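You operate a simulated robot arm through the tools that you are given. There is no shell and no other tool. Be economical: measure what you need, move in short steps, check, and stop when the job is done.

You are at the controls of a simulated robot arm. One attempt, no reset.

## Task
Damp the yellow-tab blotter and clamp it in the shut press.
Fine: with the wide brush, which goes back; the tray is pushed in; the knob stops in the green band. Set down upright: wide brush. A coat counts when it lies all over at full strength: go over it till it gets no stronger.

Only the result counts: the job must be done as asked and must still hold three seconds after the hand-in. Knocking over, shifting, dropping, spilling or breaking anything else fails it.

## Robot
A 7-joint arm with a two-finger parallel gripper on a trunk, on a base that drives. Base frame: it is fixed to the floor where the robot stands at the start and does not move with it; the origin is under the middle of the robot, x ahead of it, y to its left, z up. Units: m, degrees, N and s.
With the tool pointing down near the work surface it reaches from about 0.22 to 0.74 m from the robot's upright axis, wherever it stands. Its first joint turns from -166.0 to 166.0 degrees. Places, roughly: face of the press tray [0.6, 1.6, 0.9]; panel [0.75, 2, 0.75]; press knob [0.5, 1.6, 1]; press tray [0.6, 1.6, 0.9]; sponge pad [0.5, 0, 0.9]; wide brush (7x3x7 cm) [0.5, -0.2, 0.9]. Payload 1.57 kg.
The TCP is the grasp point between the finger pads, 0.03 m short of the fingertips. In the tool frame z runs along the fingers and y along their closing line. The gripper opens to 0.11 m. The fingers are 0.024 m wide and 0.012 m thick; the gripper's body (0.048 by 0.112 m) begins 0.078 m behind the TCP.
Orientation is told as [roll, pitch, yaw] about the base's x, y, z axes, in that order, counted from this pose: with the fingers straight down and closing along the base's y, the tool's x points along the base's -x, its y along +y and its z along -z.

## Interface
- The arm moves only by the tool step_arm. Its argument "deltas" is a list that holds one entry, the list of rows, each a list of 7 numbers: the shift along the base's x, y, z in units of 50 mm (1.0 is 50 mm), then the turn, a rotation vector about the base's x, y, z in units of 8 degrees (1.0 is 8 degrees), then the opening, from 0 (shut) to 1 (fully open). In form: [[[tx, ty, tz, ax, ay, az, jaw], ...]]. A call has 1 to 20 rows; each row shifts and turns the commanded pose from where the row before left it. A call with a number of a shift or a turn outside -1 to 1 is refused whole. Each row takes 0.2 s and may step no farther than 0.05 m and 8.6 degrees from the row before; otherwise, or with a gripper value out of range, the whole call is refused. Where a pose cannot be reached the arm comes as near as it can. A force on the tool above 40 N (or 10 N above the force at the start of the call, whichever is more), or a blocked arm, ends the call early, and 0.2 s more pass. The fingers move at their own pace (about 0.045 m/s each) and stop on an object; they squeeze with about 25 N. The grip force told is the motor's: it shows also when the fingers shut on nothing. Time passes only in rows, and 0.2 s behind the last, so rows that do not move let the fingers close. It gives the time, the measured TCP pose, the force on the tool (base axes), the opening and the grip force at its end, in the units of the frame above (readings bear some noise), with the torque about the TCP (base axes, N m) and any sound that the robot's microphone picked up, and new pictures: "pictures" is both (left out), scene, wrist or none.
- Cameras (640 x 400 px; columns grow to the right, rows downward): "scene" is now at [0.0222, 0.1397, 1.5889]; the picture's right is [-0.26, -0.96, -0.00], its down [-0.68, 0.18, -0.71] and it looks along [0.69, -0.19, -0.70] (base axes); focal length 248 px, centre (320, 200). "wrist" rides on the gripper at [0.07, 0.016, -0.141] in the tool frame; the picture's right is [-0.23, 0.97, 0.00], its down [-0.86, -0.20, -0.48] and it looks along [-0.47, -0.11, 0.88] (tool axes); focal length 222 px, centre (320, 200). There is no depth. A picture from a camera that has moved, and an enlarged one, comes with that camera's place and axes in the base frame and with its lens. The place of the scene camera against the robot may be out by one fixed shift of up to 0.012 m in any direction.
- lift_body(by): slides the trunk up (or, below 0, down) by that many m; the arm and the scene camera ride with it, the base frame stays. It gives what a move gives, with no picture.
- steer(legs): drives the robot by 1 to 6 legs, each [ahead, turn to the left] in m and degrees, along the robot's own axes; the way and the turn of a leg run together, so that a leg with both is an arc; at most 1.5 m and 180 degrees a leg. The arm and the cameras ride along, it lands a little off, and it stops where it bumps. It gives what a move gives, and a new picture of the scene camera.
- head_to(pan, tilt): turns the head with the scene camera to pan (to the left, within 155 degrees either way) and tilt (down, from -29 to 69), counted from straight ahead of the robot. It gives what a move gives, and a new picture of the scene camera.
- zoom(camera, box): a new picture of the part [left, top, right, bottom] of that camera's present view, enlarged. No time passes.
- finish_job(): hands the job in; it is judged then, once.

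Work in short steps. Places have to be worked out from the pictures, the camera data and where the tool is seen: move nearer, look again, correct. Check each grasp and each placing, and mend what went wrong. You have 120 turns and 260 pictures in all, those below and enlarged ones among them. Open the gripper and draw the arm clear of the work before you hand the job in, unless the task says otherwise.

The tools are called by a JSON object that holds its "name" and its "arguments". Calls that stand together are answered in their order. step_arm: Moves the arm, as the interface text tells. Its arguments: {"type":"object","properties":{"deltas":{"type":"array","items":{"type":"array","items":{"type":"array","items":{"type":"number"}}}},"pictures":{"type":"string","enum":["both","scene","wrist","none"]}},"required":["deltas"]} The other tools are called the same way: lift_body (by) slides the trunk up or down; steer (legs) drives the base; head_to (pan, tilt) turns the head that bears the scene camera; zoom (camera, box) takes an enlarged picture of a part of a camera's view; finish_job () hands the job in.

At the start:

```text
time_s: 0.0
eef_pos: [0.4026, 0.0787, 1.257]
tool_rot: [0.5, -2.1, -0.1]
wrist_force: [0.0, -0.4, 0.2]
wrist_torque: [-0.02, -0.03, 0.04]
gripper_width: 0.11
grasp_force: 0.0
trunk travel left (down, up): [-0.525, 0.065]
robot x, y, heading: [0.0021, -0.0002, -0.1]
head pan, tilt: [-15.2, 44.7]
```

scene: 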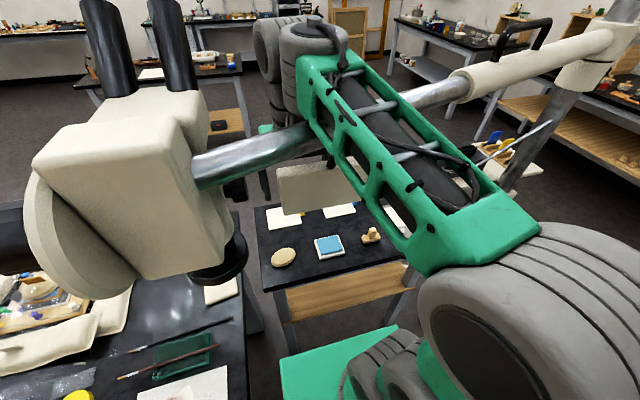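
wrist: 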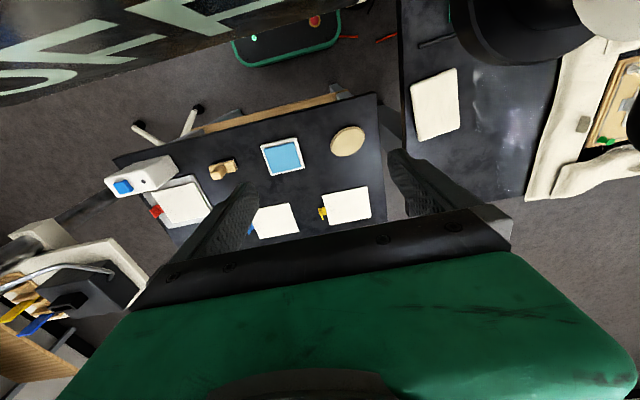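

The pictures show a small table with the blue sponge pad, a wooden brush, and blotters with coloured tabs. I zoom in on these from both cameras before moving.

{"name": "zoom", "arguments": {"camera": "wrist", "box": [100, 80, 400, 260]}}

{"name": "zoom", "arguments": {"camera": "scene", "box": [240, 170, 440, 300]}}

{"name": "head_to", "arguments": {"pan": 70, "tilt": 25}}

```text
2.13 times, centred on (250, 170) of wrist
camera zoom: at [0.3266, 0.0945, 1.3948], right [0.23, 0.97, 0.02], down [0.84, -0.2, 0.51], along [0.5, -0.1, -0.86], focal length 474 px, centre (469, 264)
```

zoom: 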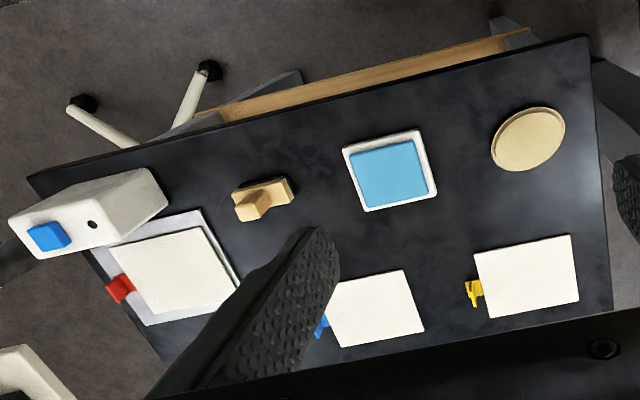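

```text
3.08 times, centred on (340, 235) of scene
camera zoom: at [0.0222, 0.1397, 1.5889], right [-0.26, -0.96, 0.0], down [-0.68, 0.18, -0.71], along [0.69, -0.19, -0.7], focal length 764 px, centre (258, 92)
```

zoom: 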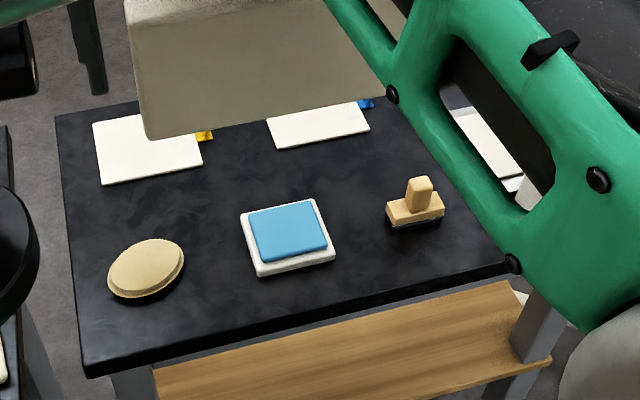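

```text
time_s: 1.6
eef_pos: [0.4012, 0.0784, 1.2571]
tool_rot: [0.5, -2.3, -0.1]
wrist_force: [-0.3, 0.0, -0.5]
wrist_torque: [0.03, 0.02, -0.01]
gripper_width: 0.11
grasp_force: 0.1
trunk travel left (down, up): [-0.525, 0.065]
robot x, y, heading: [-0.001, 0.0018, -0.1]
head pan, tilt: [70.0, 25.0]
camera scene: at [-0.0253, 0.2475, 1.6187], right [0.94, -0.34, 0.0], down [-0.14, -0.4, -0.91], along [0.31, 0.85, -0.42], focal length 248 px, centre (320, 200)
```

scene: 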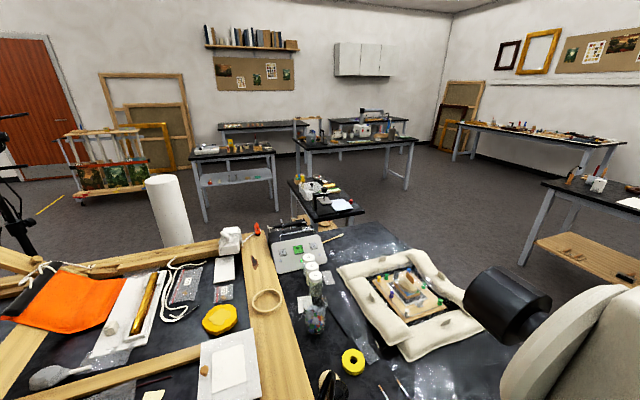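

The press should be on the little table straight behind the cluttered bench. I zoom there and look down to the sides to plan a drive.

{"name": "zoom", "arguments": {"camera": "scene", "box": [260, 130, 420, 230]}}

{"name": "head_to", "arguments": {"pan": 100, "tilt": 55}}

{"name": "head_to", "arguments": {"pan": -50, "tilt": 45}}

```text
4.00 times, centred on (340, 180) of scene
camera zoom: at [-0.0253, 0.2475, 1.6187], right [0.94, -0.34, 0.0], down [-0.14, -0.4, -0.91], along [0.31, 0.85, -0.42], focal length 993 px, centre (240, 280)
```

zoom: 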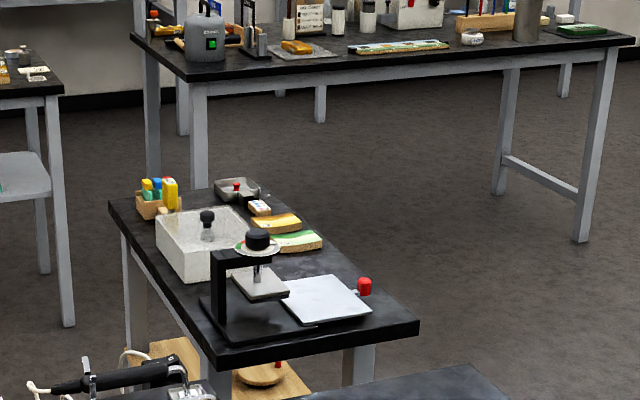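

```text
time_s: 2.5
eef_pos: [0.4029, 0.0774, 1.2552]
tool_rot: [0.5, -2.1, 0.1]
wrist_force: [0.2, -0.9, 0.1]
wrist_torque: [0.0, -0.03, 0.0]
gripper_width: 0.1102
grasp_force: 0.0
trunk travel left (down, up): [-0.525, 0.065]
robot x, y, heading: [-0.0004, 0.0012, 0.2]
head pan, tilt: [100.0, 55.0]
camera scene: at [-0.0694, 0.232, 1.5747], right [0.98, 0.17, 0.0], down [0.14, -0.81, -0.57], along [-0.1, 0.57, -0.82], focal length 248 px, centre (320, 200)
```

scene: 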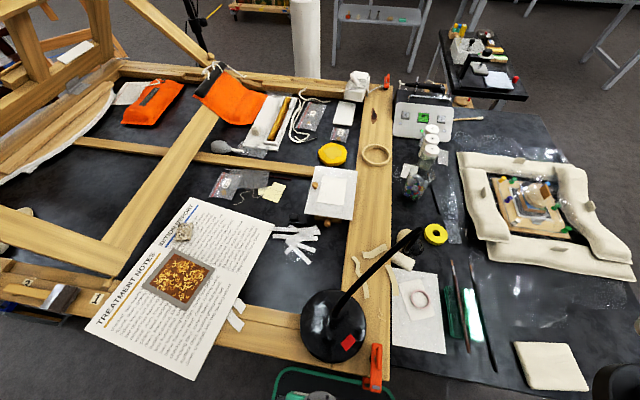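

```text
time_s: 4.9
eef_pos: [0.4008, 0.0782, 1.2576]
tool_rot: [0.5, -2.2, 0.0]
wrist_force: [0.4, -0.1, -0.5]
wrist_torque: [0.0, -0.02, -0.03]
gripper_width: 0.1099
grasp_force: 0.0
trunk travel left (down, up): [-0.525, 0.065]
robot x, y, heading: [0.0007, -0.0006, 0.1]
head pan, tilt: [-50.0, 45.0]
camera scene: at [-0.0047, 0.0986, 1.5882], right [-0.77, -0.64, 0.0], down [-0.45, 0.54, -0.71], along [0.46, -0.54, -0.71], focal length 248 px, centre (320, 200)
```

scene: 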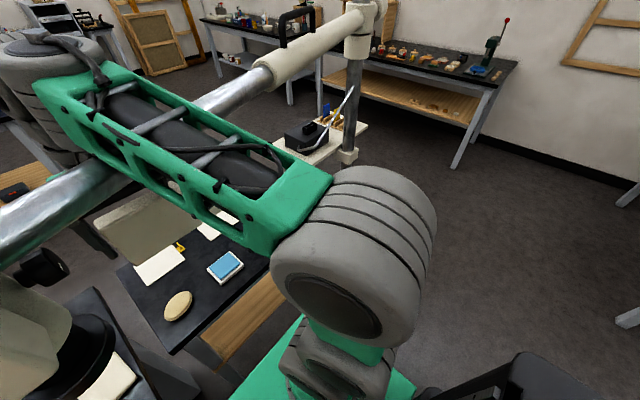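

The press is a black C-frame on a small table at about x 0.4–0.75, y 1.5–2.25, its white tray pulled out towards +x with a red handle. I do the damping first, so I move the arm down over the brush for a close look.

{"name": "step_arm", "arguments": {"deltas": [[[0.2, -1, -0.5, 0, 0, 0, 1], [0.2, -1, -0.5, 0, 0, 0, 1], [0.2, -1, -0.5, 0, 0, 0, 1], [0, -1, -0.5, 0, 0, 0, 1], [0, -1, -0.5, 0, 0, 0, 1]]], "pictures": "wrist"}}

{"name": "head_to", "arguments": {"pan": -15, "tilt": 50}}

```text
refused: row 1 steps farther than a row can; nothing moved
```

```text
time_s: 5.9
eef_pos: [0.4021, 0.0786, 1.2572]
tool_rot: [0.5, -2.3, 0.0]
wrist_force: [0.2, 1.1, 0.7]
wrist_torque: [0.01, 0.0, 0.03]
gripper_width: 0.1102
grasp_force: 0.0
trunk travel left (down, up): [-0.525, 0.065]
robot x, y, heading: [0.001, -0.0005, 0.0]
head pan, tilt: [-15.0, 50.0]
camera scene: at [0.0174, 0.1408, 1.5813], right [-0.26, -0.97, 0.0], down [-0.74, 0.2, -0.64], along [0.62, -0.17, -0.77], focal length 248 px, centre (320, 200)
```

scene: 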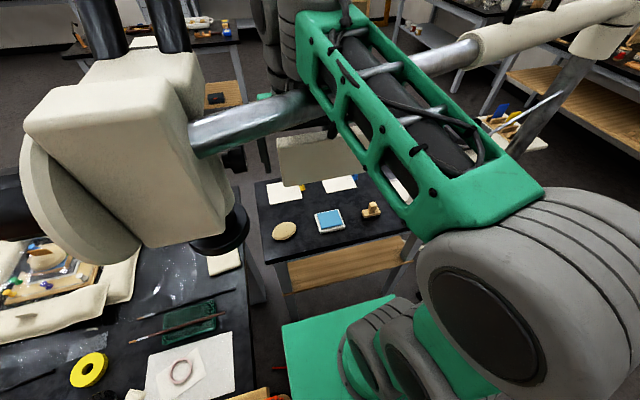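

Total step must stay within 50 mm per row; I resend with smaller steps.

{"name": "step_arm", "arguments": {"deltas": [[[0.15, -0.8, -0.4, 0, 0, 0, 1], [0.15, -0.8, -0.4, 0, 0, 0, 1], [0.15, -0.8, -0.4, 0, 0, 0, 1], [0.15, -0.8, -0.4, 0, 0, 0, 1], [0.15, -0.8, -0.4, 0, 0, 0, 1], [0, -0.8, -0.4, 0, 0, 0, 1], [0, 0, 0, 0, 0, 0, 1]]], "pictures": "both"}}

```text
time_s: 6.5
eef_pos: [0.4227, 0.0219, 1.2693]
tool_rot: [0.1, -10.5, -1.3]
wrist_force: [156.8, 199.1, -212.9]
wrist_torque: [-31.15, 0.3, -22.29]
gripper_width: 0.1101
grasp_force: 0.0
trunk travel left (down, up): [-0.525, 0.065]
robot x, y, heading: [-0.0016, 0.0004, 0.9]
head pan, tilt: [-15.0, 50.0]
stopped in row 3: the force on the tool passed its limit (the readings are from after the stop); the commanded pose is now the measured one
camera scene: at [0.0077, 0.1665, 1.5785], right [-0.24, -0.97, 0.01], down [-0.74, 0.18, -0.65], along [0.63, -0.17, -0.76], focal length 248 px, centre (320, 200)
camera wrist: at [0.3283, 0.0401, 1.3945], right [0.24, 0.97, 0.04], down [0.75, -0.22, 0.63], along [0.62, -0.12, -0.78], focal length 222 px, centre (320, 200)
```

scene: 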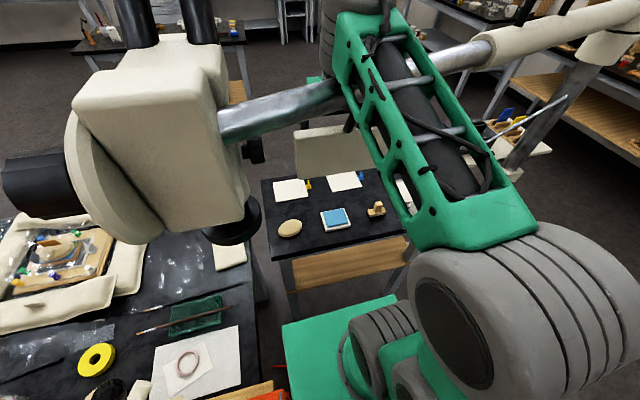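
wrist: 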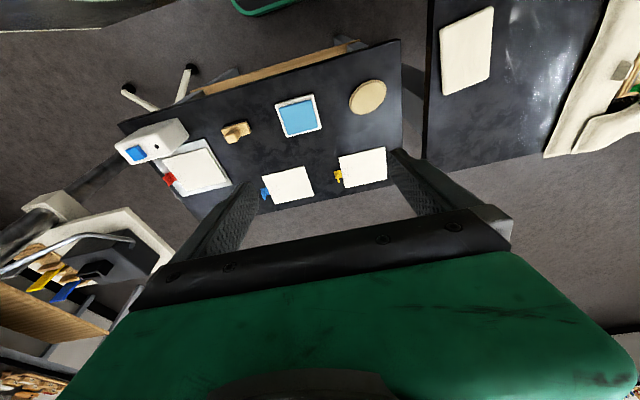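

The force and torque point to a contact on the back of the hand near (0.32, 0.03, 1.42). That matches the boom of the hanging microscope, which crosses in front of the robot. I back off towards +x/+y and level the tool.

{"name": "step_arm", "arguments": {"deltas": [[[0.3, 0.4, 0, 0, 0, 0, 1], [0.3, 0.5, 0, 0, 0.5, 0, 1], [0, 0.3, 0, 0, 0.5, 0, 1], [0, 0, 0, 0, 0, 0, 1]]], "pictures": "both"}}

```text
time_s: 7.5
eef_pos: [0.438, 0.0538, 1.2666]
tool_rot: [1.4, -0.9, -0.7]
wrist_force: [0.7, -0.3, 0.0]
wrist_torque: [-0.01, 0.03, -0.02]
gripper_width: 0.11
grasp_force: 0.0
trunk travel left (down, up): [-0.525, 0.065]
robot x, y, heading: [0.0026, 0.0003, 0.2]
head pan, tilt: [-15.0, 50.0]
camera scene: at [-0.0205, 0.1219, 1.5874], right [-0.26, -0.97, -0.02], down [-0.72, 0.2, -0.66], along [0.64, -0.15, -0.75], focal length 248 px, centre (320, 200)
camera wrist: at [0.3644, 0.0694, 1.4061], right [0.24, 0.97, 0.03], down [0.84, -0.22, 0.49], along [0.48, -0.09, -0.87], focal length 222 px, centre (320, 200)
```

scene: 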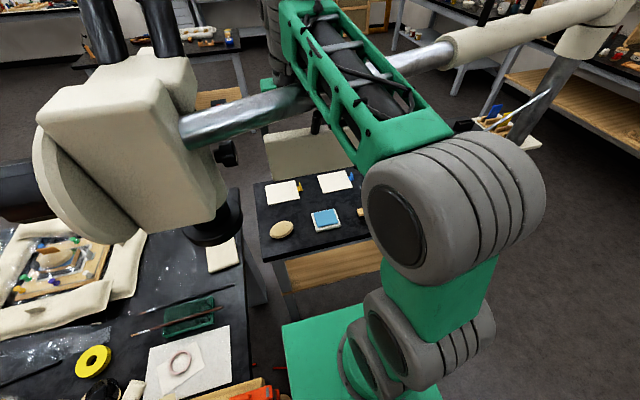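
wrist: 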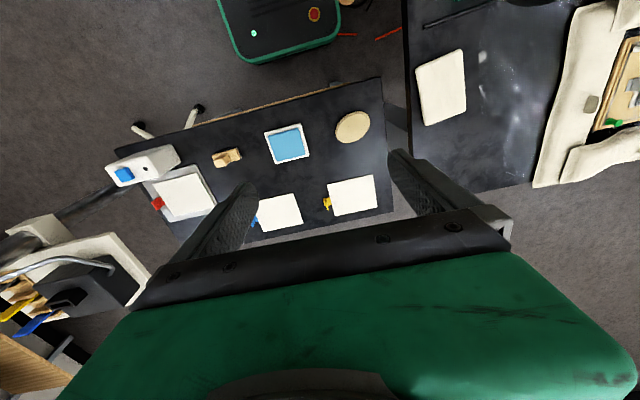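

The arm is free again (force about 0). It lies over the microscope boom, which runs roughly through (0.32, 0.03, 1.42), so I will work from the far (+x) side of the tables, where the boom is out of the way. First I ease forward, raise the trunk and lift the hand above the boom.

{"name": "step_arm", "arguments": {"deltas": [[[0.6, 0.2, 0, -0.1, -0.1, 0, 1], [0.4, 0.2, 0, 0, 0, 0, 1], [0, 0, 0.6, 0, 0, 0, 1], [0, 0, 0.8, 0, 0, 0, 1], [0, 0, 0, 0, 0, 0, 1]]], "pictures": "both"}}

{"name": "head_to", "arguments": {"pan": 150, "tilt": 35}}

{"name": "head_to", "arguments": {"pan": -110, "tilt": 30}}

```text
time_s: 8.2
eef_pos: [0.4799, 0.0776, 1.3069]
tool_rot: [1.2, -6.1, -0.4]
wrist_force: [0.2, -0.3, -0.5]
wrist_torque: [0.03, -0.09, 0.0]
gripper_width: 0.1101
grasp_force: 0.0
trunk travel left (down, up): [-0.525, 0.065]
robot x, y, heading: [-0.001, -0.0011, 0.5]
head pan, tilt: [-15.0, 50.0]
stopped in row 3: the arm was blocked; the commanded pose is now the measured one
camera scene: at [-0.1105, 0.1397, 1.5954], right [-0.25, -0.97, -0.02], down [-0.69, 0.19, -0.7], along [0.68, -0.16, -0.71], focal length 248 px, centre (320, 200)
camera wrist: at [0.3956, 0.0924, 1.4394], right [0.23, 0.97, 0.04], down [0.8, -0.22, 0.56], along [0.56, -0.1, -0.83], focal length 222 px, centre (320, 200)
```

scene: 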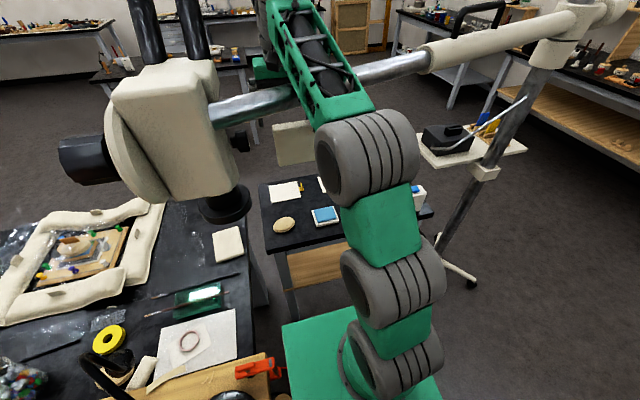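
wrist: 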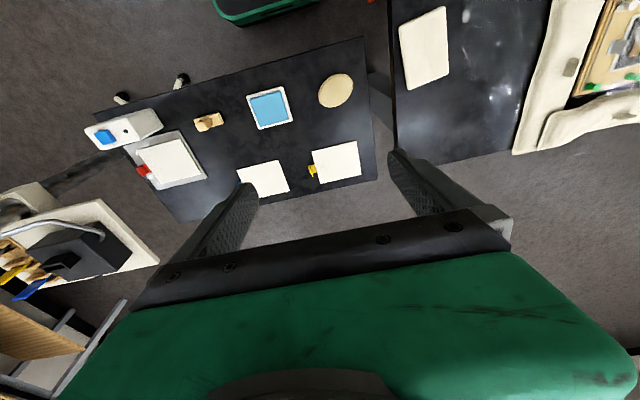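

```text
time_s: 10.7
eef_pos: [0.4812, 0.0769, 1.3074]
tool_rot: [1.2, -6.2, -0.5]
wrist_force: [0.3, -0.7, -0.5]
wrist_torque: [0.0, 0.04, -0.02]
gripper_width: 0.1103
grasp_force: 0.0
trunk travel left (down, up): [-0.525, 0.065]
robot x, y, heading: [0.0005, 0.0028, 0.4]
head pan, tilt: [150.0, 35.0]
camera scene: at [-0.2603, 0.2037, 1.602], right [0.49, 0.87, 0.04], down [0.56, -0.28, -0.78], along [-0.66, 0.4, -0.63], focal length 248 px, centre (320, 200)
```

scene: 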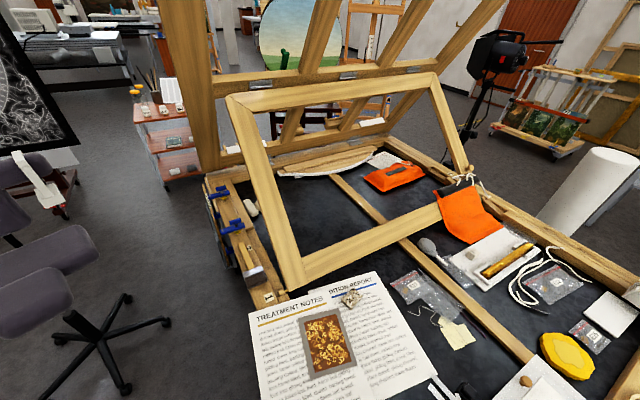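

```text
time_s: 14.3
eef_pos: [0.4789, 0.0755, 1.3056]
tool_rot: [1.3, -5.9, -0.5]
wrist_force: [0.0, -0.2, -0.2]
wrist_torque: [0.03, -0.03, 0.01]
gripper_width: 0.1101
grasp_force: 0.1
trunk travel left (down, up): [-0.525, 0.065]
robot x, y, heading: [-0.0008, 0.0011, 0.3]
head pan, tilt: [-110.0, 30.0]
camera scene: at [-0.2178, 0.0741, 1.6133], right [-0.94, 0.34, -0.08], down [0.24, 0.47, -0.85], along [-0.25, -0.82, -0.52], focal length 248 px, centre (320, 200)
```

scene: 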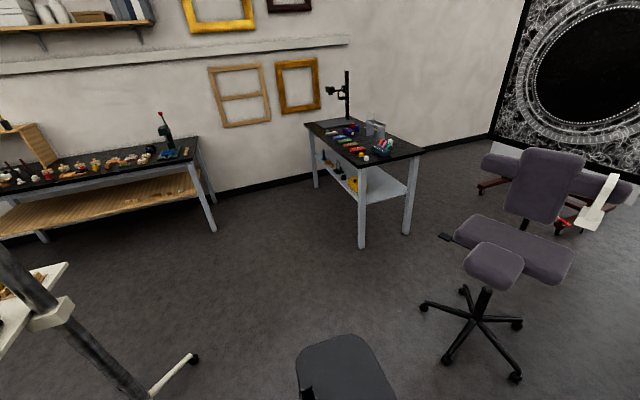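

The body has tipped back about 5° (the camera has moved back and tilted) with no force at the wrist. So the forearm must be bearing on the boom. I draw the hand back to where it was free, then raise the trunk.

{"name": "step_arm", "arguments": {"deltas": [[[-0.4, 0.1, -0.3, 0, 0.2, 0, 1], [-0.5, 0.2, -0.4, 0, 0.2, 0, 1], [-0.5, 0.1, -0.2, 0, 0.1, 0, 1], [0, 0, 0, 0, 0, 0, 1]]], "pictures": "none"}}

{"name": "head_to", "arguments": {"pan": -15, "tilt": 40}}

```text
time_s: 14.7
eef_pos: [0.4889, 0.0654, 1.3269]
tool_rot: [2.2, -7.9, -0.6]
wrist_force: [-0.4, -0.2, -0.7]
wrist_torque: [0.01, -0.07, 0.0]
gripper_width: 0.1098
grasp_force: 0.1
trunk travel left (down, up): [-0.525, 0.065]
robot x, y, heading: [0.0001, 0.001, 0.4]
head pan, tilt: [-110.0, 30.0]
stopped in row 1: the arm was blocked; the commanded pose is now the measured one
```

```text
time_s: 16.4
eef_pos: [0.4902, 0.0659, 1.3247]
tool_rot: [2.2, -7.6, -0.6]
wrist_force: [0.2, -0.1, -0.5]
wrist_torque: [-0.01, -0.02, -0.01]
gripper_width: 0.1103
grasp_force: 0.1
trunk travel left (down, up): [-0.525, 0.065]
robot x, y, heading: [0.0031, 0.0005, 0.5]
head pan, tilt: [-15.0, 40.0]
camera scene: at [-0.112, 0.1382, 1.6077], right [-0.25, -0.97, -0.02], down [-0.55, 0.16, -0.82], along [0.79, -0.19, -0.58], focal length 248 px, centre (320, 200)
```

scene: 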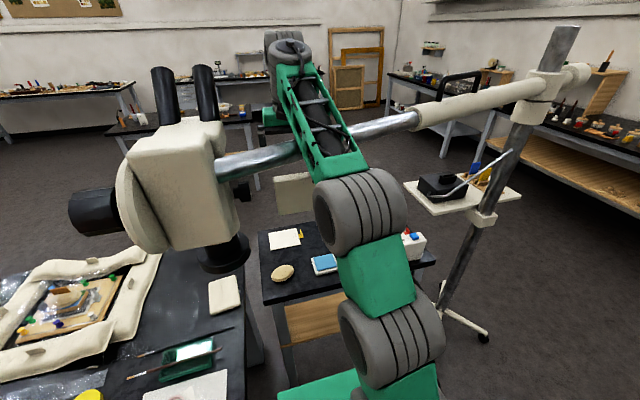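

The elbow and forearm are wedged against the boom. I raise the trunk a little to lift the forearm off it and check the tilt.

{"name": "lift_body", "arguments": {"by": 0.06}}

{"name": "head_to", "arguments": {"pan": -20, "tilt": 40}}

```text
time_s: 16.7
eef_pos: [0.4873, 0.0561, 1.3503]
tool_rot: [2.5, -7.8, -0.5]
wrist_force: [0.1, 0.4, -0.7]
wrist_torque: [-0.01, -0.02, 0.01]
gripper_width: 0.1101
grasp_force: 0.0
trunk travel left (down, up): [-0.528, 0.062]
robot x, y, heading: [0.0005, 0.0024, 0.6]
head pan, tilt: [-15.0, 40.0]
stopped: the arm was blocked; the commanded pose is now the measured one
```

```text
time_s: 17.4
eef_pos: [0.4854, 0.0561, 1.3482]
tool_rot: [2.4, -7.2, -0.6]
wrist_force: [0.5, -0.2, 0.0]
wrist_torque: [0.0, -0.01, 0.05]
gripper_width: 0.1103
grasp_force: 0.0
trunk travel left (down, up): [-0.528, 0.062]
robot x, y, heading: [-0.0017, 0.0014, 0.4]
head pan, tilt: [-20.0, 40.0]
camera scene: at [-0.128, 0.1341, 1.6101], right [-0.33, -0.94, -0.03], down [-0.53, 0.21, -0.82], along [0.78, -0.26, -0.57], focal length 248 px, centre (320, 200)
```

scene: 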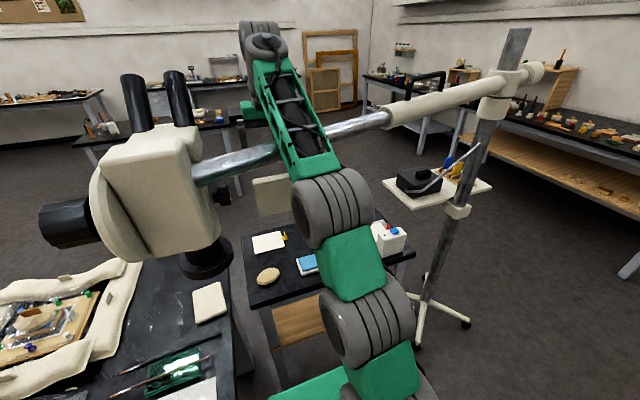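

The forearm seems to rest on the boom from above. I try lifting the hand straight up in small steps to raise the forearm off it.

{"name": "step_arm", "arguments": {"deltas": [[[0, 0, 0.5, 0, 0, 0, 1], [0, 0, 0.6, 0, 0, 0, 1], [0, 0, 0.6, 0, 0, 0, 1], [0, 0, 0.6, 0, 0, 0, 1]]], "pictures": "both"}}

```text
time_s: 17.7
eef_pos: [0.481, 0.0436, 1.3818]
tool_rot: [2.7, -10.7, -1.7]
wrist_force: [186.6, 112.1, -223.0]
wrist_torque: [-16.49, 4.27, -11.64]
gripper_width: 0.1099
grasp_force: 0.0
trunk travel left (down, up): [-0.528, 0.062]
robot x, y, heading: [-0.0001, -0.0011, 0.5]
head pan, tilt: [-20.0, 40.0]
stopped in row 1: the arm was blocked; the commanded pose is now the measured one
camera scene: at [-0.1404, 0.1334, 1.6097], right [-0.33, -0.94, -0.03], down [-0.52, 0.21, -0.82], along [0.78, -0.26, -0.57], focal length 248 px, centre (320, 200)
camera wrist: at [0.3853, 0.0571, 1.5072], right [0.24, 0.97, 0.09], down [0.75, -0.25, 0.62], along [0.62, -0.08, -0.78], focal length 222 px, centre (320, 200)
```

scene: 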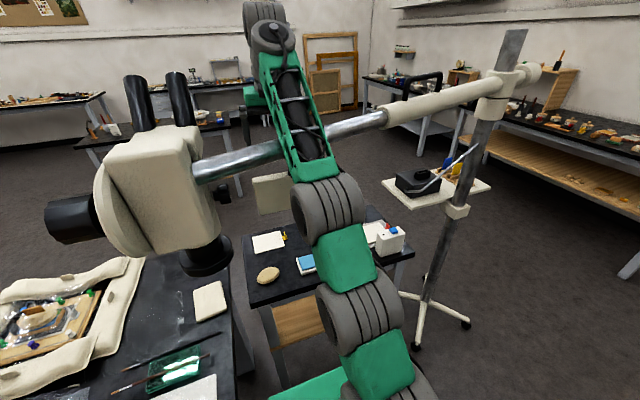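
wrist: 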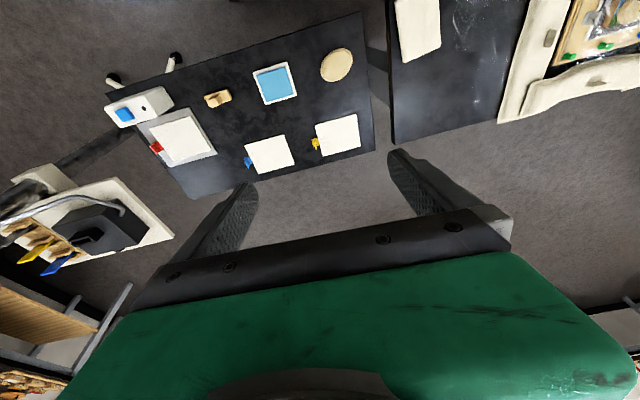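

The body tips back as the arm extends over the boom, so retracting should relieve it. I step the hand towards −x and slightly down, and watch the camera position.

{"name": "step_arm", "arguments": {"deltas": [[[-0.3, 0.3, -0.8, 0, 0.4, 0, 1]]], "pictures": "scene"}}

```text
time_s: 18.0
eef_pos: [0.4774, 0.0334, 1.3803]
tool_rot: [3.1, -12.3, -2.7]
wrist_force: [199.8, 49.4, -209.2]
wrist_torque: [-7.12, 6.45, -5.32]
gripper_width: 0.11
grasp_force: 0.1
trunk travel left (down, up): [-0.528, 0.062]
robot x, y, heading: [-0.0064, 0.0024, 0.7]
head pan, tilt: [-20.0, 40.0]
stopped in row 1: the force on the tool passed its limit (the readings are from after the stop); the commanded pose is now the measured one
camera scene: at [-0.1628, 0.1301, 1.6118], right [-0.33, -0.94, -0.04], down [-0.51, 0.22, -0.83], along [0.79, -0.26, -0.56], focal length 248 px, centre (320, 200)
```

scene: 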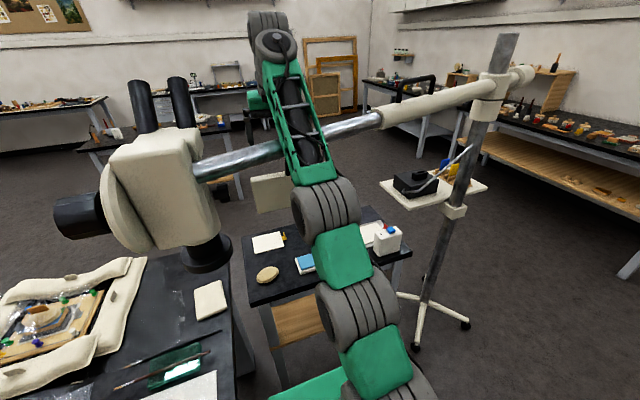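

The hand and forearm are hooked around the boom, and pulling in makes it worse. I open the hook instead by swinging the fingers forward (negative turn about y) around the wrist joint.

{"name": "step_arm", "arguments": {"deltas": [[[0.8, 0, 0.25, 0, -1, 0, 1], [0.6, 0, 0.3, 0, -1, 0, 1], [0.6, 0, 0.4, 0, -1, 0, 1]]], "pictures": "scene"}}

```text
time_s: 18.3
eef_pos: [0.494, 0.0263, 1.3568]
tool_rot: [4.4, -15.7, -3.4]
wrist_force: [-0.1, -0.8, 1.0]
wrist_torque: [0.01, -0.07, 0.01]
gripper_width: 0.11
grasp_force: 0.0
out of reach, approached as far as the arm can: row 1
trunk travel left (down, up): [-0.528, 0.062]
robot x, y, heading: [-0.0104, -0.0028, 0.3]
head pan, tilt: [-20.0, 40.0]
stopped in row 1: the arm was blocked; the commanded pose is now the measured one
camera scene: at [-0.1942, 0.1275, 1.6147], right [-0.34, -0.94, -0.05], down [-0.5, 0.22, -0.84], along [0.8, -0.26, -0.54], focal length 248 px, centre (320, 200)
```

scene: 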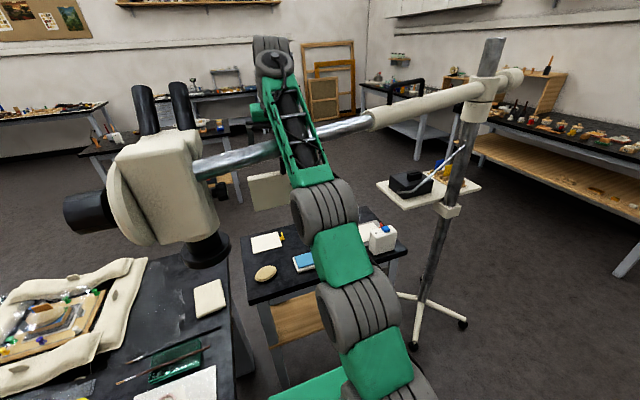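

The tool force is gone but the body is still tipped. I zoom on the forearm, boom and hand region to find the real contact.

{"name": "zoom", "arguments": {"camera": "scene", "box": [180, 30, 400, 230]}}

{"name": "zoom", "arguments": {"camera": "scene", "box": [260, 150, 460, 400]}}

```text
2.00 times, centred on (290, 130) of scene
camera zoom: at [-0.1942, 0.1275, 1.6147], right [-0.34, -0.94, -0.05], down [-0.5, 0.22, -0.84], along [0.8, -0.26, -0.54], focal length 496 px, centre (380, 340)
```

zoom: 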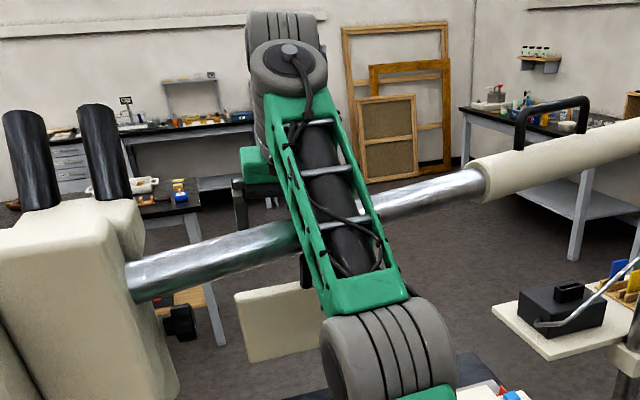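

```text
1.60 times, centred on (360, 275) of scene
camera zoom: at [-0.1942, 0.1275, 1.6147], right [-0.34, -0.94, -0.05], down [-0.5, 0.22, -0.84], along [0.8, -0.26, -0.54], focal length 397 px, centre (256, 80)
```

zoom: 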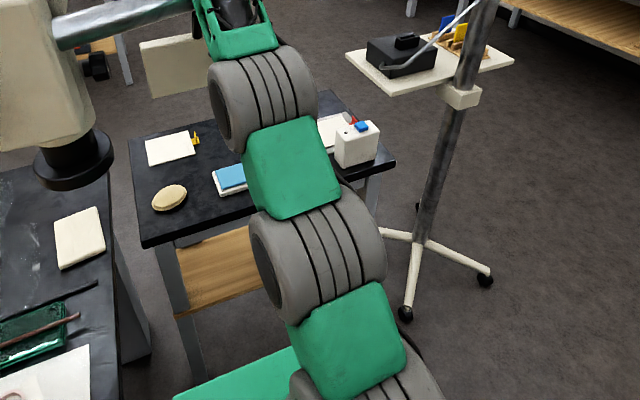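

The boom runs under the forearm, and the hand hangs beyond it. Raising the trunk should lift the forearm clear, so I try that again.

{"name": "lift_body", "arguments": {"by": 0.06}}

{"name": "step_arm", "arguments": {"deltas": [[[0, 0, 0, 0, 0, 0, 1]]], "pictures": "scene"}}

```text
time_s: 18.7
eef_pos: [0.4875, 0.0228, 1.3882]
tool_rot: [4.5, -19.2, -3.4]
wrist_force: [0.7, -0.2, -0.3]
wrist_torque: [-0.03, 0.01, 0.04]
gripper_width: 0.11
grasp_force: 0.1
trunk travel left (down, up): [-0.534, 0.056]
robot x, y, heading: [-0.023, -0.0025, 0.1]
head pan, tilt: [-20.0, 40.0]
stopped: the arm was blocked; the commanded pose is now the measured one
```

```text
time_s: 19.0
eef_pos: [0.513, 0.0208, 1.3692]
tool_rot: [5.1, -20.1, -3.1]
wrist_force: [0.0, 0.6, 0.1]
wrist_torque: [-0.04, -0.01, 0.03]
gripper_width: 0.1099
grasp_force: 0.0
trunk travel left (down, up): [-0.534, 0.056]
robot x, y, heading: [-0.0207, -0.0037, -0.3]
head pan, tilt: [-20.0, 40.0]
stopped in row 1: the arm was blocked; the commanded pose is now the measured one
camera scene: at [-0.175, 0.1283, 1.6155], right [-0.34, -0.94, -0.04], down [-0.51, 0.22, -0.83], along [0.79, -0.26, -0.56], focal length 248 px, centre (320, 200)
```

scene: 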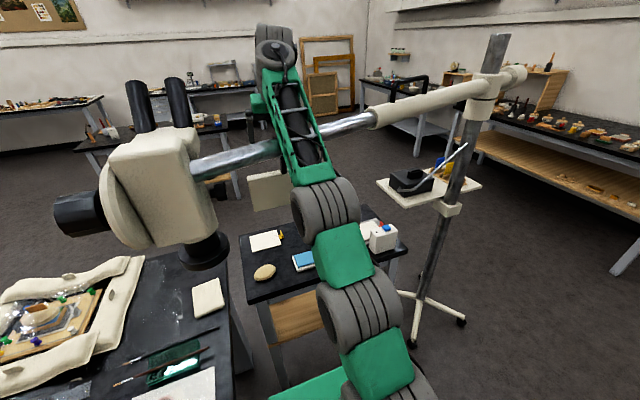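

With a null command the tilt eased slightly. I try steering a few cm forward, which takes the arm's pull off the boom.

{"name": "steer", "arguments": {"legs": [[0.04, 0]]}}

```text
time_s: 19.7
eef_pos: [0.5342, 0.0151, 1.3861]
tool_rot: [5.4, -24.8, -3.1]
wrist_force: [-0.4, 0.0, -0.2]
wrist_torque: [-0.01, 0.02, -0.04]
gripper_width: 0.1103
grasp_force: 0.1
trunk travel left (down, up): [-0.534, 0.056]
robot x, y, heading: [-0.0119, -0.0033, -0.0]
head pan, tilt: [-20.0, 40.0]
stopped in leg 1: the robot was blocked; the commanded pose is now the measured one
camera scene: at [-0.162, 0.1264, 1.6181], right [-0.34, -0.94, -0.04], down [-0.52, 0.22, -0.83], along [0.78, -0.26, -0.56], focal length 248 px, centre (320, 200)
```

scene: 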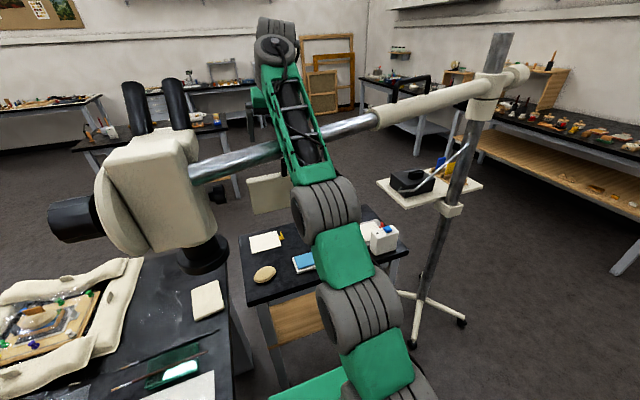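

Forward is blocked, so the elbow is against the near side of the boom. The hand now has room behind the boom, so I back up a little.

{"name": "steer", "arguments": {"legs": [[-0.05, 0]]}}

```text
time_s: 20.4
eef_pos: [0.5374, 0.0108, 1.3782]
tool_rot: [4.3, -27.4, -2.3]
wrist_force: [-0.3, 0.5, -0.6]
wrist_torque: [0.01, 0.0, 0.01]
gripper_width: 0.1103
grasp_force: 0.1
trunk travel left (down, up): [-0.534, 0.056]
robot x, y, heading: [-0.0256, -0.0007, -0.3]
head pan, tilt: [-20.0, 40.0]
stopped in leg 1: the robot was blocked; the commanded pose is now the measured one
camera scene: at [-0.1843, 0.1232, 1.6197], right [-0.34, -0.94, -0.04], down [-0.51, 0.23, -0.83], along [0.79, -0.26, -0.56], focal length 248 px, centre (320, 200)
```

scene: 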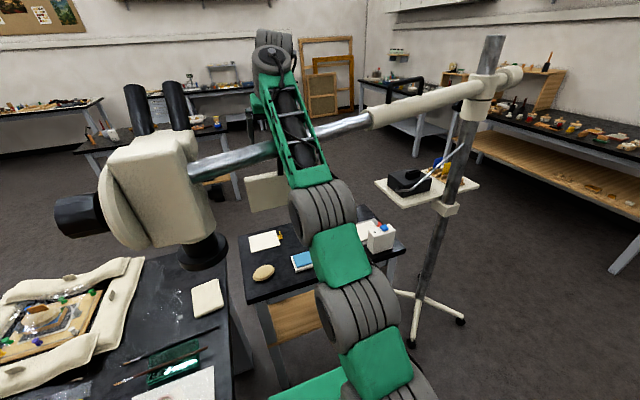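

The arm still counts as blocked, but the base can move. I command the hand straight up with more forward pitch, which should raise the forearm off the boom.

{"name": "step_arm", "arguments": {"deltas": [[[-0.1, 0, 0.9, 0, -0.3, 0, 1], [-0.1, 0, 0.9, 0, -0.3, 0, 1], [-0.1, 0, 0.9, 0, -0.3, 0, 1]]], "pictures": "scene"}}

```text
time_s: 20.8
eef_pos: [0.539, 0.0088, 1.4219]
tool_rot: [4.9, -31.5, -4.0]
wrist_force: [0.8, -0.1, 0.5]
wrist_torque: [-0.01, 0.08, 0.02]
gripper_width: 0.1104
grasp_force: 0.0
out of reach, approached as far as the arm can: row 1
trunk travel left (down, up): [-0.534, 0.056]
robot x, y, heading: [-0.0272, -0.0034, 0.3]
head pan, tilt: [-20.0, 40.0]
stopped in row 1: the arm was blocked; the commanded pose is now the measured one
camera scene: at [-0.1567, 0.1302, 1.6156], right [-0.34, -0.94, -0.03], down [-0.53, 0.22, -0.82], along [0.78, -0.26, -0.57], focal length 248 px, centre (320, 200)
```

scene: 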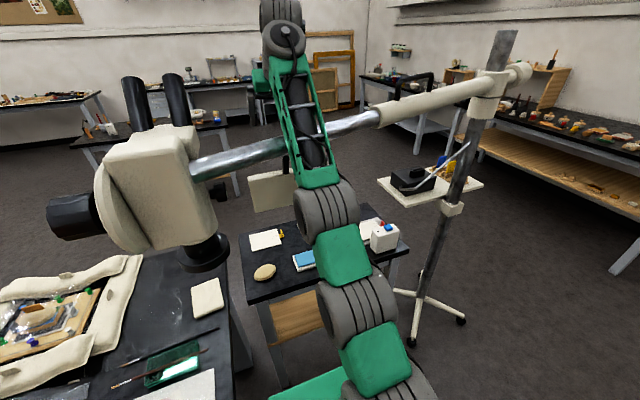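

That worked: the hand rose 4 cm and the tilt eased. I repeat the upward moves.

{"name": "step_arm", "arguments": {"deltas": [[[-0.1, 0, 0.9, 0, -0.3, 0, 1], [-0.1, 0, 0.9, 0, -0.3, 0, 1], [-0.1, 0, 0.9, 0, -0.3, 0, 1]]], "pictures": "none"}}

{"name": "step_arm", "arguments": {"deltas": [[[-0.1, 0, 0.9, 0, -0.3, 0, 1], [-0.1, 0, 0.9, 0, -0.3, 0, 1], [-0.1, 0, 0.9, 0, -0.3, 0, 1]]], "pictures": "scene"}}

```text
time_s: 21.1
eef_pos: [0.5578, 0.0107, 1.3993]
tool_rot: [2.8, -34.2, -0.3]
wrist_force: [0.4, 0.5, 0.4]
wrist_torque: [-0.01, 0.0, -0.03]
gripper_width: 0.1101
grasp_force: 0.0
out of reach, approached as far as the arm can: row 1
trunk travel left (down, up): [-0.534, 0.056]
robot x, y, heading: [-0.0289, -0.0023, -0.6]
head pan, tilt: [-20.0, 40.0]
stopped in row 1: the arm was blocked; the commanded pose is now the measured one
```

```text
time_s: 21.4
eef_pos: [0.5551, -0.0091, 1.4295]
tool_rot: [3.5, -40.6, -4.3]
wrist_force: [-0.8, 0.1, -0.3]
wrist_torque: [0.05, -0.03, 0.03]
gripper_width: 0.11
grasp_force: 0.0
out of reach, approached as far as the arm can: row 1
trunk travel left (down, up): [-0.534, 0.056]
robot x, y, heading: [-0.0317, 0.0011, -0.3]
head pan, tilt: [-20.0, 40.0]
stopped in row 1: the arm was blocked; the commanded pose is now the measured one
camera scene: at [-0.1899, 0.1335, 1.6131], right [-0.35, -0.94, -0.04], down [-0.51, 0.22, -0.83], along [0.79, -0.27, -0.55], focal length 248 px, centre (320, 200)
```

scene: 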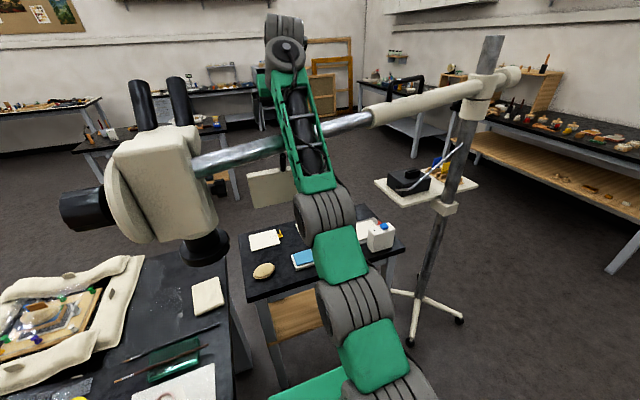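

It sways, but the hand is now pitched about 40° forward and clear of the boom. I pull the wrist up and back diagonally so the elbow draws away from the boom.

{"name": "step_arm", "arguments": {"deltas": [[[-0.6, 0, 0.75, 0, 0, 0, 1], [-0.6, 0, 0.75, 0, 0, 0, 1]]], "pictures": "none"}}

{"name": "step_arm", "arguments": {"deltas": [[[-0.6, 0, 0.75, 0, 0, 0, 1], [-0.6, 0, 0.75, 0, 0, 0, 1]]], "pictures": "scene"}}

```text
time_s: 21.8
eef_pos: [0.5486, -0.0274, 1.3732]
tool_rot: [1.0, -36.9, -3.6]
wrist_force: [-9.3, -3.9, 9.5]
wrist_torque: [0.34, -0.14, 0.35]
gripper_width: 0.1101
grasp_force: 0.0
trunk travel left (down, up): [-0.534, 0.056]
robot x, y, heading: [-0.0286, -0.0113, -2.3]
head pan, tilt: [-20.0, 40.0]
stopped in row 1: the arm was blocked; the commanded pose is now the measured one
```

```text
time_s: 22.1
eef_pos: [0.5531, -0.0346, 1.3864]
tool_rot: [2.6, -36.0, -5.5]
wrist_force: [-9.0, -2.3, 15.1]
wrist_torque: [0.2, 0.22, 0.18]
gripper_width: 0.11
grasp_force: 0.1
trunk travel left (down, up): [-0.534, 0.056]
robot x, y, heading: [-0.0576, -0.0211, -4.2]
head pan, tilt: [-20.0, 40.0]
stopped in row 1: the arm was blocked; the commanded pose is now the measured one
camera scene: at [-0.2004, 0.1188, 1.618], right [-0.41, -0.91, -0.04], down [-0.5, 0.26, -0.83], along [0.77, -0.32, -0.56], focal length 248 px, centre (320, 200)
```

scene: 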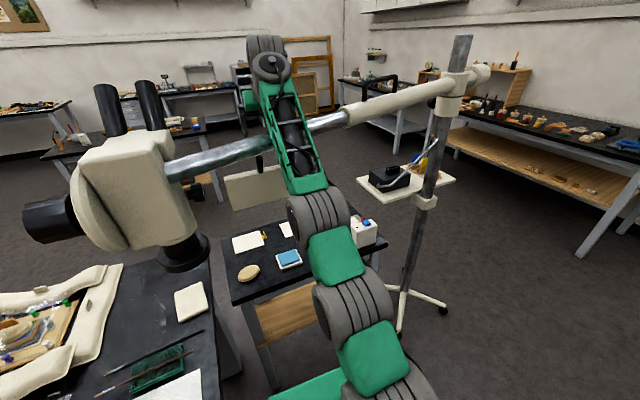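

The body is sliding back slightly. The hand must stop hooking, so I keep swinging the fingers towards horizontal.

{"name": "step_arm", "arguments": {"deltas": [[[0.4, 0, 0.5, 0, -1, 0, 1], [0.4, 0, 0.55, 0, -1, 0, 1], [0.35, 0, 0.6, 0, -1, 0, 1]]], "pictures": "none"}}

{"name": "step_arm", "arguments": {"deltas": [[[0.4, 0, 0.5, 0, -1, 0, 1], [0.4, 0, 0.55, 0, -1, 0, 1], [0.35, 0, 0.6, 0, -1, 0, 1]]], "pictures": "none"}}

{"name": "step_arm", "arguments": {"deltas": [[[0.3, 0, 0.6, 0, -1, 0, 1], [0.3, 0, 0.65, 0, -1, 0, 1], [0.2, 0, 0.6, 0, -1, 0, 1]]], "pictures": "scene"}}

```text
time_s: 22.4
eef_pos: [0.5746, -0.0429, 1.3917]
tool_rot: [3.4, -43.4, -7.6]
wrist_force: [0.7, -0.6, -1.6]
wrist_torque: [0.09, -0.13, 0.05]
gripper_width: 0.1098
grasp_force: 0.0
trunk travel left (down, up): [-0.534, 0.056]
robot x, y, heading: [-0.058, -0.0194, -5.1]
head pan, tilt: [-20.0, 40.0]
stopped in row 1: the arm was blocked; the commanded pose is now the measured one
```

```text
time_s: 22.8
eef_pos: [0.6009, -0.0383, 1.408]
tool_rot: [2.8, -52.1, -4.8]
wrist_force: [2.0, -0.9, -7.6]
wrist_torque: [0.04, -0.47, 0.04]
gripper_width: 0.1098
grasp_force: 0.0
trunk travel left (down, up): [-0.534, 0.056]
robot x, y, heading: [-0.059, -0.0246, -3.9]
head pan, tilt: [-20.0, 40.0]
stopped in row 1: the arm was blocked; the commanded pose is now the measured one
```

```text
time_s: 23.1
eef_pos: [0.6188, -0.0374, 1.4611]
tool_rot: [5.2, -65.0, -6.5]
wrist_force: [0.0, -0.9, 0.4]
wrist_torque: [0.02, -0.02, 0.0]
gripper_width: 0.1101
grasp_force: 0.1
trunk travel left (down, up): [-0.534, 0.056]
robot x, y, heading: [-0.0664, -0.0227, -4.4]
head pan, tilt: [-20.0, 40.0]
stopped in row 1: the arm was blocked; the commanded pose is now the measured one
camera scene: at [-0.2369, 0.1243, 1.6175], right [-0.41, -0.91, -0.04], down [-0.48, 0.26, -0.84], along [0.78, -0.32, -0.54], focal length 248 px, centre (320, 200)
```

scene: 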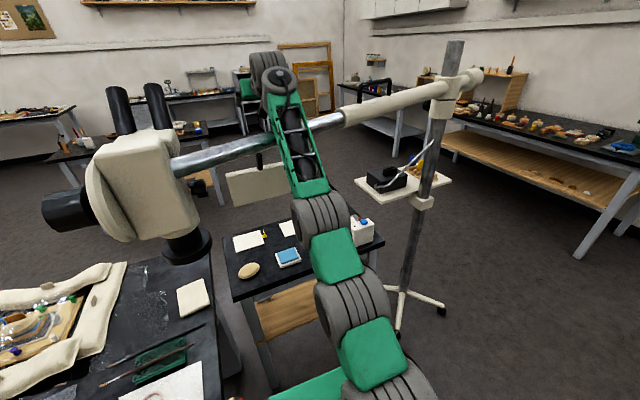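

The hand is now 65° forward (pitch −65), so it no longer hooks. I back the base away slowly.

{"name": "steer", "arguments": {"legs": [[-0.12, 0]]}}

{"name": "steer", "arguments": {"legs": [[-0.12, 0]]}}

```text
time_s: 24.2
eef_pos: [0.6139, -0.0498, 1.4745]
tool_rot: [6.7, -72.2, -8.8]
wrist_force: [-0.1, -0.1, 0.1]
wrist_torque: [0.01, 0.02, -0.01]
gripper_width: 0.1101
grasp_force: 0.0
trunk travel left (down, up): [-0.534, 0.056]
robot x, y, heading: [-0.1474, -0.014, -4.7]
head pan, tilt: [-20.0, 40.0]
stopped in leg 1: the robot was blocked; the commanded pose is now the measured one
camera scene: at [-0.2267, 0.1231, 1.6113], right [-0.42, -0.91, -0.03], down [-0.53, 0.26, -0.81], along [0.74, -0.32, -0.59], focal length 248 px, centre (320, 200)
```

scene: 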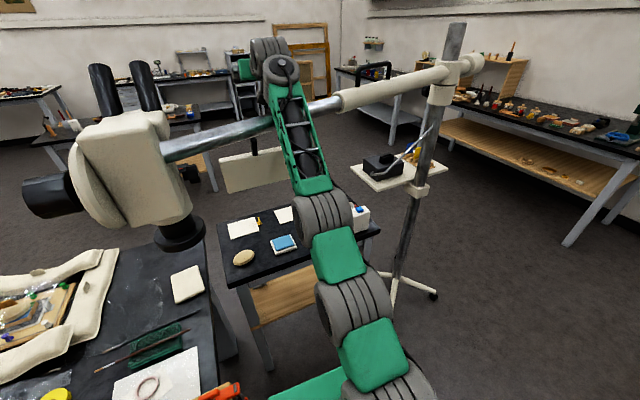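

```text
time_s: 24.9
eef_pos: [0.6235, -0.054, 1.5023]
tool_rot: [10.2, -80.0, -12.6]
wrist_force: [0.6, -0.1, 0.3]
wrist_torque: [0.03, -0.01, 0.02]
gripper_width: 0.11
grasp_force: 0.1
trunk travel left (down, up): [-0.534, 0.056]
robot x, y, heading: [-0.1552, -0.0137, -4.9]
head pan, tilt: [-20.0, 40.0]
stopped in leg 1: the robot was blocked; the commanded pose is now the measured one
camera scene: at [-0.2328, 0.1243, 1.6152], right [-0.42, -0.91, -0.02], down [-0.53, 0.26, -0.81], along [0.74, -0.32, -0.59], focal length 248 px, centre (320, 200)
```

scene: 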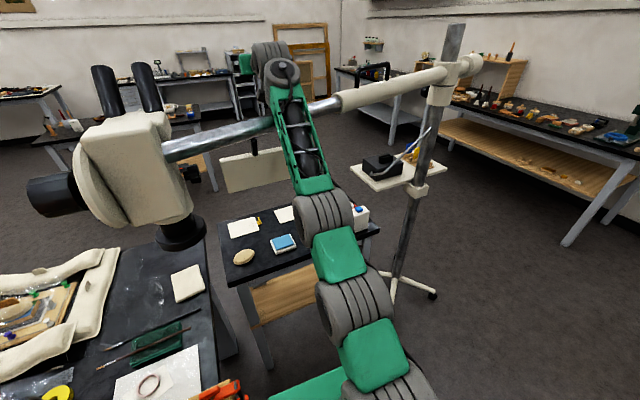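

The base moved 8 cm back and the tilt eased. Now I raise the hand to lift the forearm.

{"name": "step_arm", "arguments": {"deltas": [[[-0.3, 0, 0.8, 0, 0, 0, 1], [-0.3, 0, 0.8, 0, 0, 0, 1], [-0.3, 0, 0.8, 0, 0, 0, 1]]], "pictures": "none"}}

{"name": "steer", "arguments": {"legs": [[-0.15, 0]]}}

```text
time_s: 25.4
eef_pos: [0.6312, -0.0639, 1.4977]
tool_rot: [11.3, -80.5, -13.9]
wrist_force: [-3.0, -0.2, 3.4]
wrist_torque: [0.03, 0.24, 0.01]
gripper_width: 0.1101
grasp_force: 0.1
out of reach, approached as far as the arm can: row 1, 2
trunk travel left (down, up): [-0.534, 0.056]
robot x, y, heading: [-0.1529, -0.0147, -4.9]
head pan, tilt: [-20.0, 40.0]
stopped in row 2: the arm was blocked; the commanded pose is now the measured one
```

```text
time_s: 26.1
eef_pos: [0.6297, -0.0659, 1.5347]
tool_rot: [97.8, -88.5, -100.7]
wrist_force: [0.3, -0.5, 0.6]
wrist_torque: [-0.02, 0.01, -0.02]
gripper_width: 0.1098
grasp_force: 0.1
trunk travel left (down, up): [-0.534, 0.056]
robot x, y, heading: [-0.1604, -0.0164, -4.9]
head pan, tilt: [-20.0, 40.0]
stopped in leg 1: the robot was blocked; the commanded pose is now the measured one
camera scene: at [-0.2344, 0.124, 1.6153], right [-0.42, -0.91, -0.02], down [-0.53, 0.27, -0.81], along [0.74, -0.33, -0.59], focal length 248 px, centre (320, 200)
```

scene: 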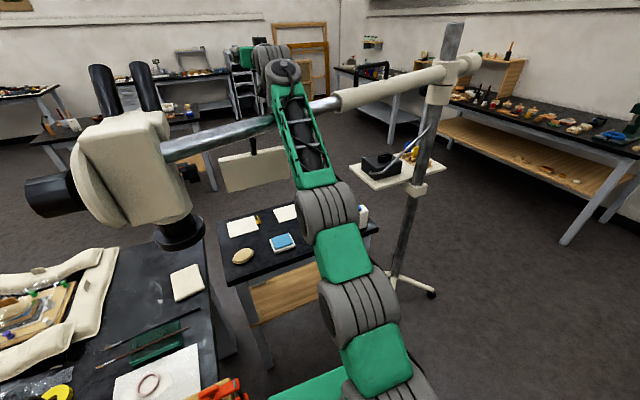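

The hand is now level, and the boom crosses under the forearm close to the wrist. I raise the trunk the rest of the way and then back off again.

{"name": "lift_body", "arguments": {"by": 0.055}}

{"name": "lift_body", "arguments": {"by": 0.05}}

{"name": "steer", "arguments": {"legs": [[-0.15, 0]]}}

```text
time_s: 26.4
eef_pos: [0.6231, -0.0654, 1.5652]
tool_rot: [166.2, -84.3, -169.0]
wrist_force: [-0.7, 0.1, 0.0]
wrist_torque: [-0.02, -0.01, 0.01]
gripper_width: 0.1104
grasp_force: 0.0
trunk travel left (down, up): [-0.538, 0.052]
robot x, y, heading: [-0.1617, -0.013, -4.7]
head pan, tilt: [-20.0, 40.0]
stopped: the arm was blocked; the commanded pose is now the measured one
```

```text
time_s: 26.8
eef_pos: [0.6304, -0.0673, 1.5676]
tool_rot: [171.9, -81.7, -174.8]
wrist_force: [-0.3, 0.4, -0.2]
wrist_torque: [-0.01, 0.02, 0.04]
gripper_width: 0.1099
grasp_force: 0.0
trunk travel left (down, up): [-0.539, 0.051]
robot x, y, heading: [-0.1627, -0.0122, -4.9]
head pan, tilt: [-20.0, 40.0]
stopped: the arm was blocked; the commanded pose is now the measured one
```

```text
time_s: 27.5
eef_pos: [0.6203, -0.0695, 1.6064]
tool_rot: [176.9, -72.6, -179.8]
wrist_force: [-0.4, -0.5, -0.3]
wrist_torque: [0.0, 0.0, 0.04]
gripper_width: 0.1099
grasp_force: 0.2
trunk travel left (down, up): [-0.539, 0.051]
robot x, y, heading: [-0.1641, -0.0136, -5.3]
head pan, tilt: [-20.0, 40.0]
stopped in leg 1: the robot was blocked; the commanded pose is now the measured one
camera scene: at [-0.234, 0.1241, 1.6205], right [-0.42, -0.91, -0.02], down [-0.53, 0.27, -0.8], along [0.73, -0.33, -0.59], focal length 248 px, centre (320, 200)
```

scene: 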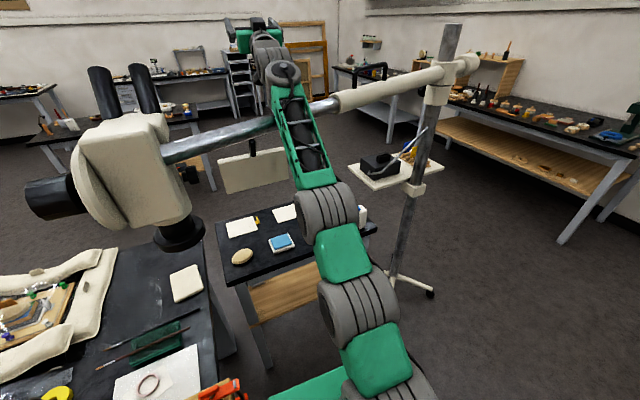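

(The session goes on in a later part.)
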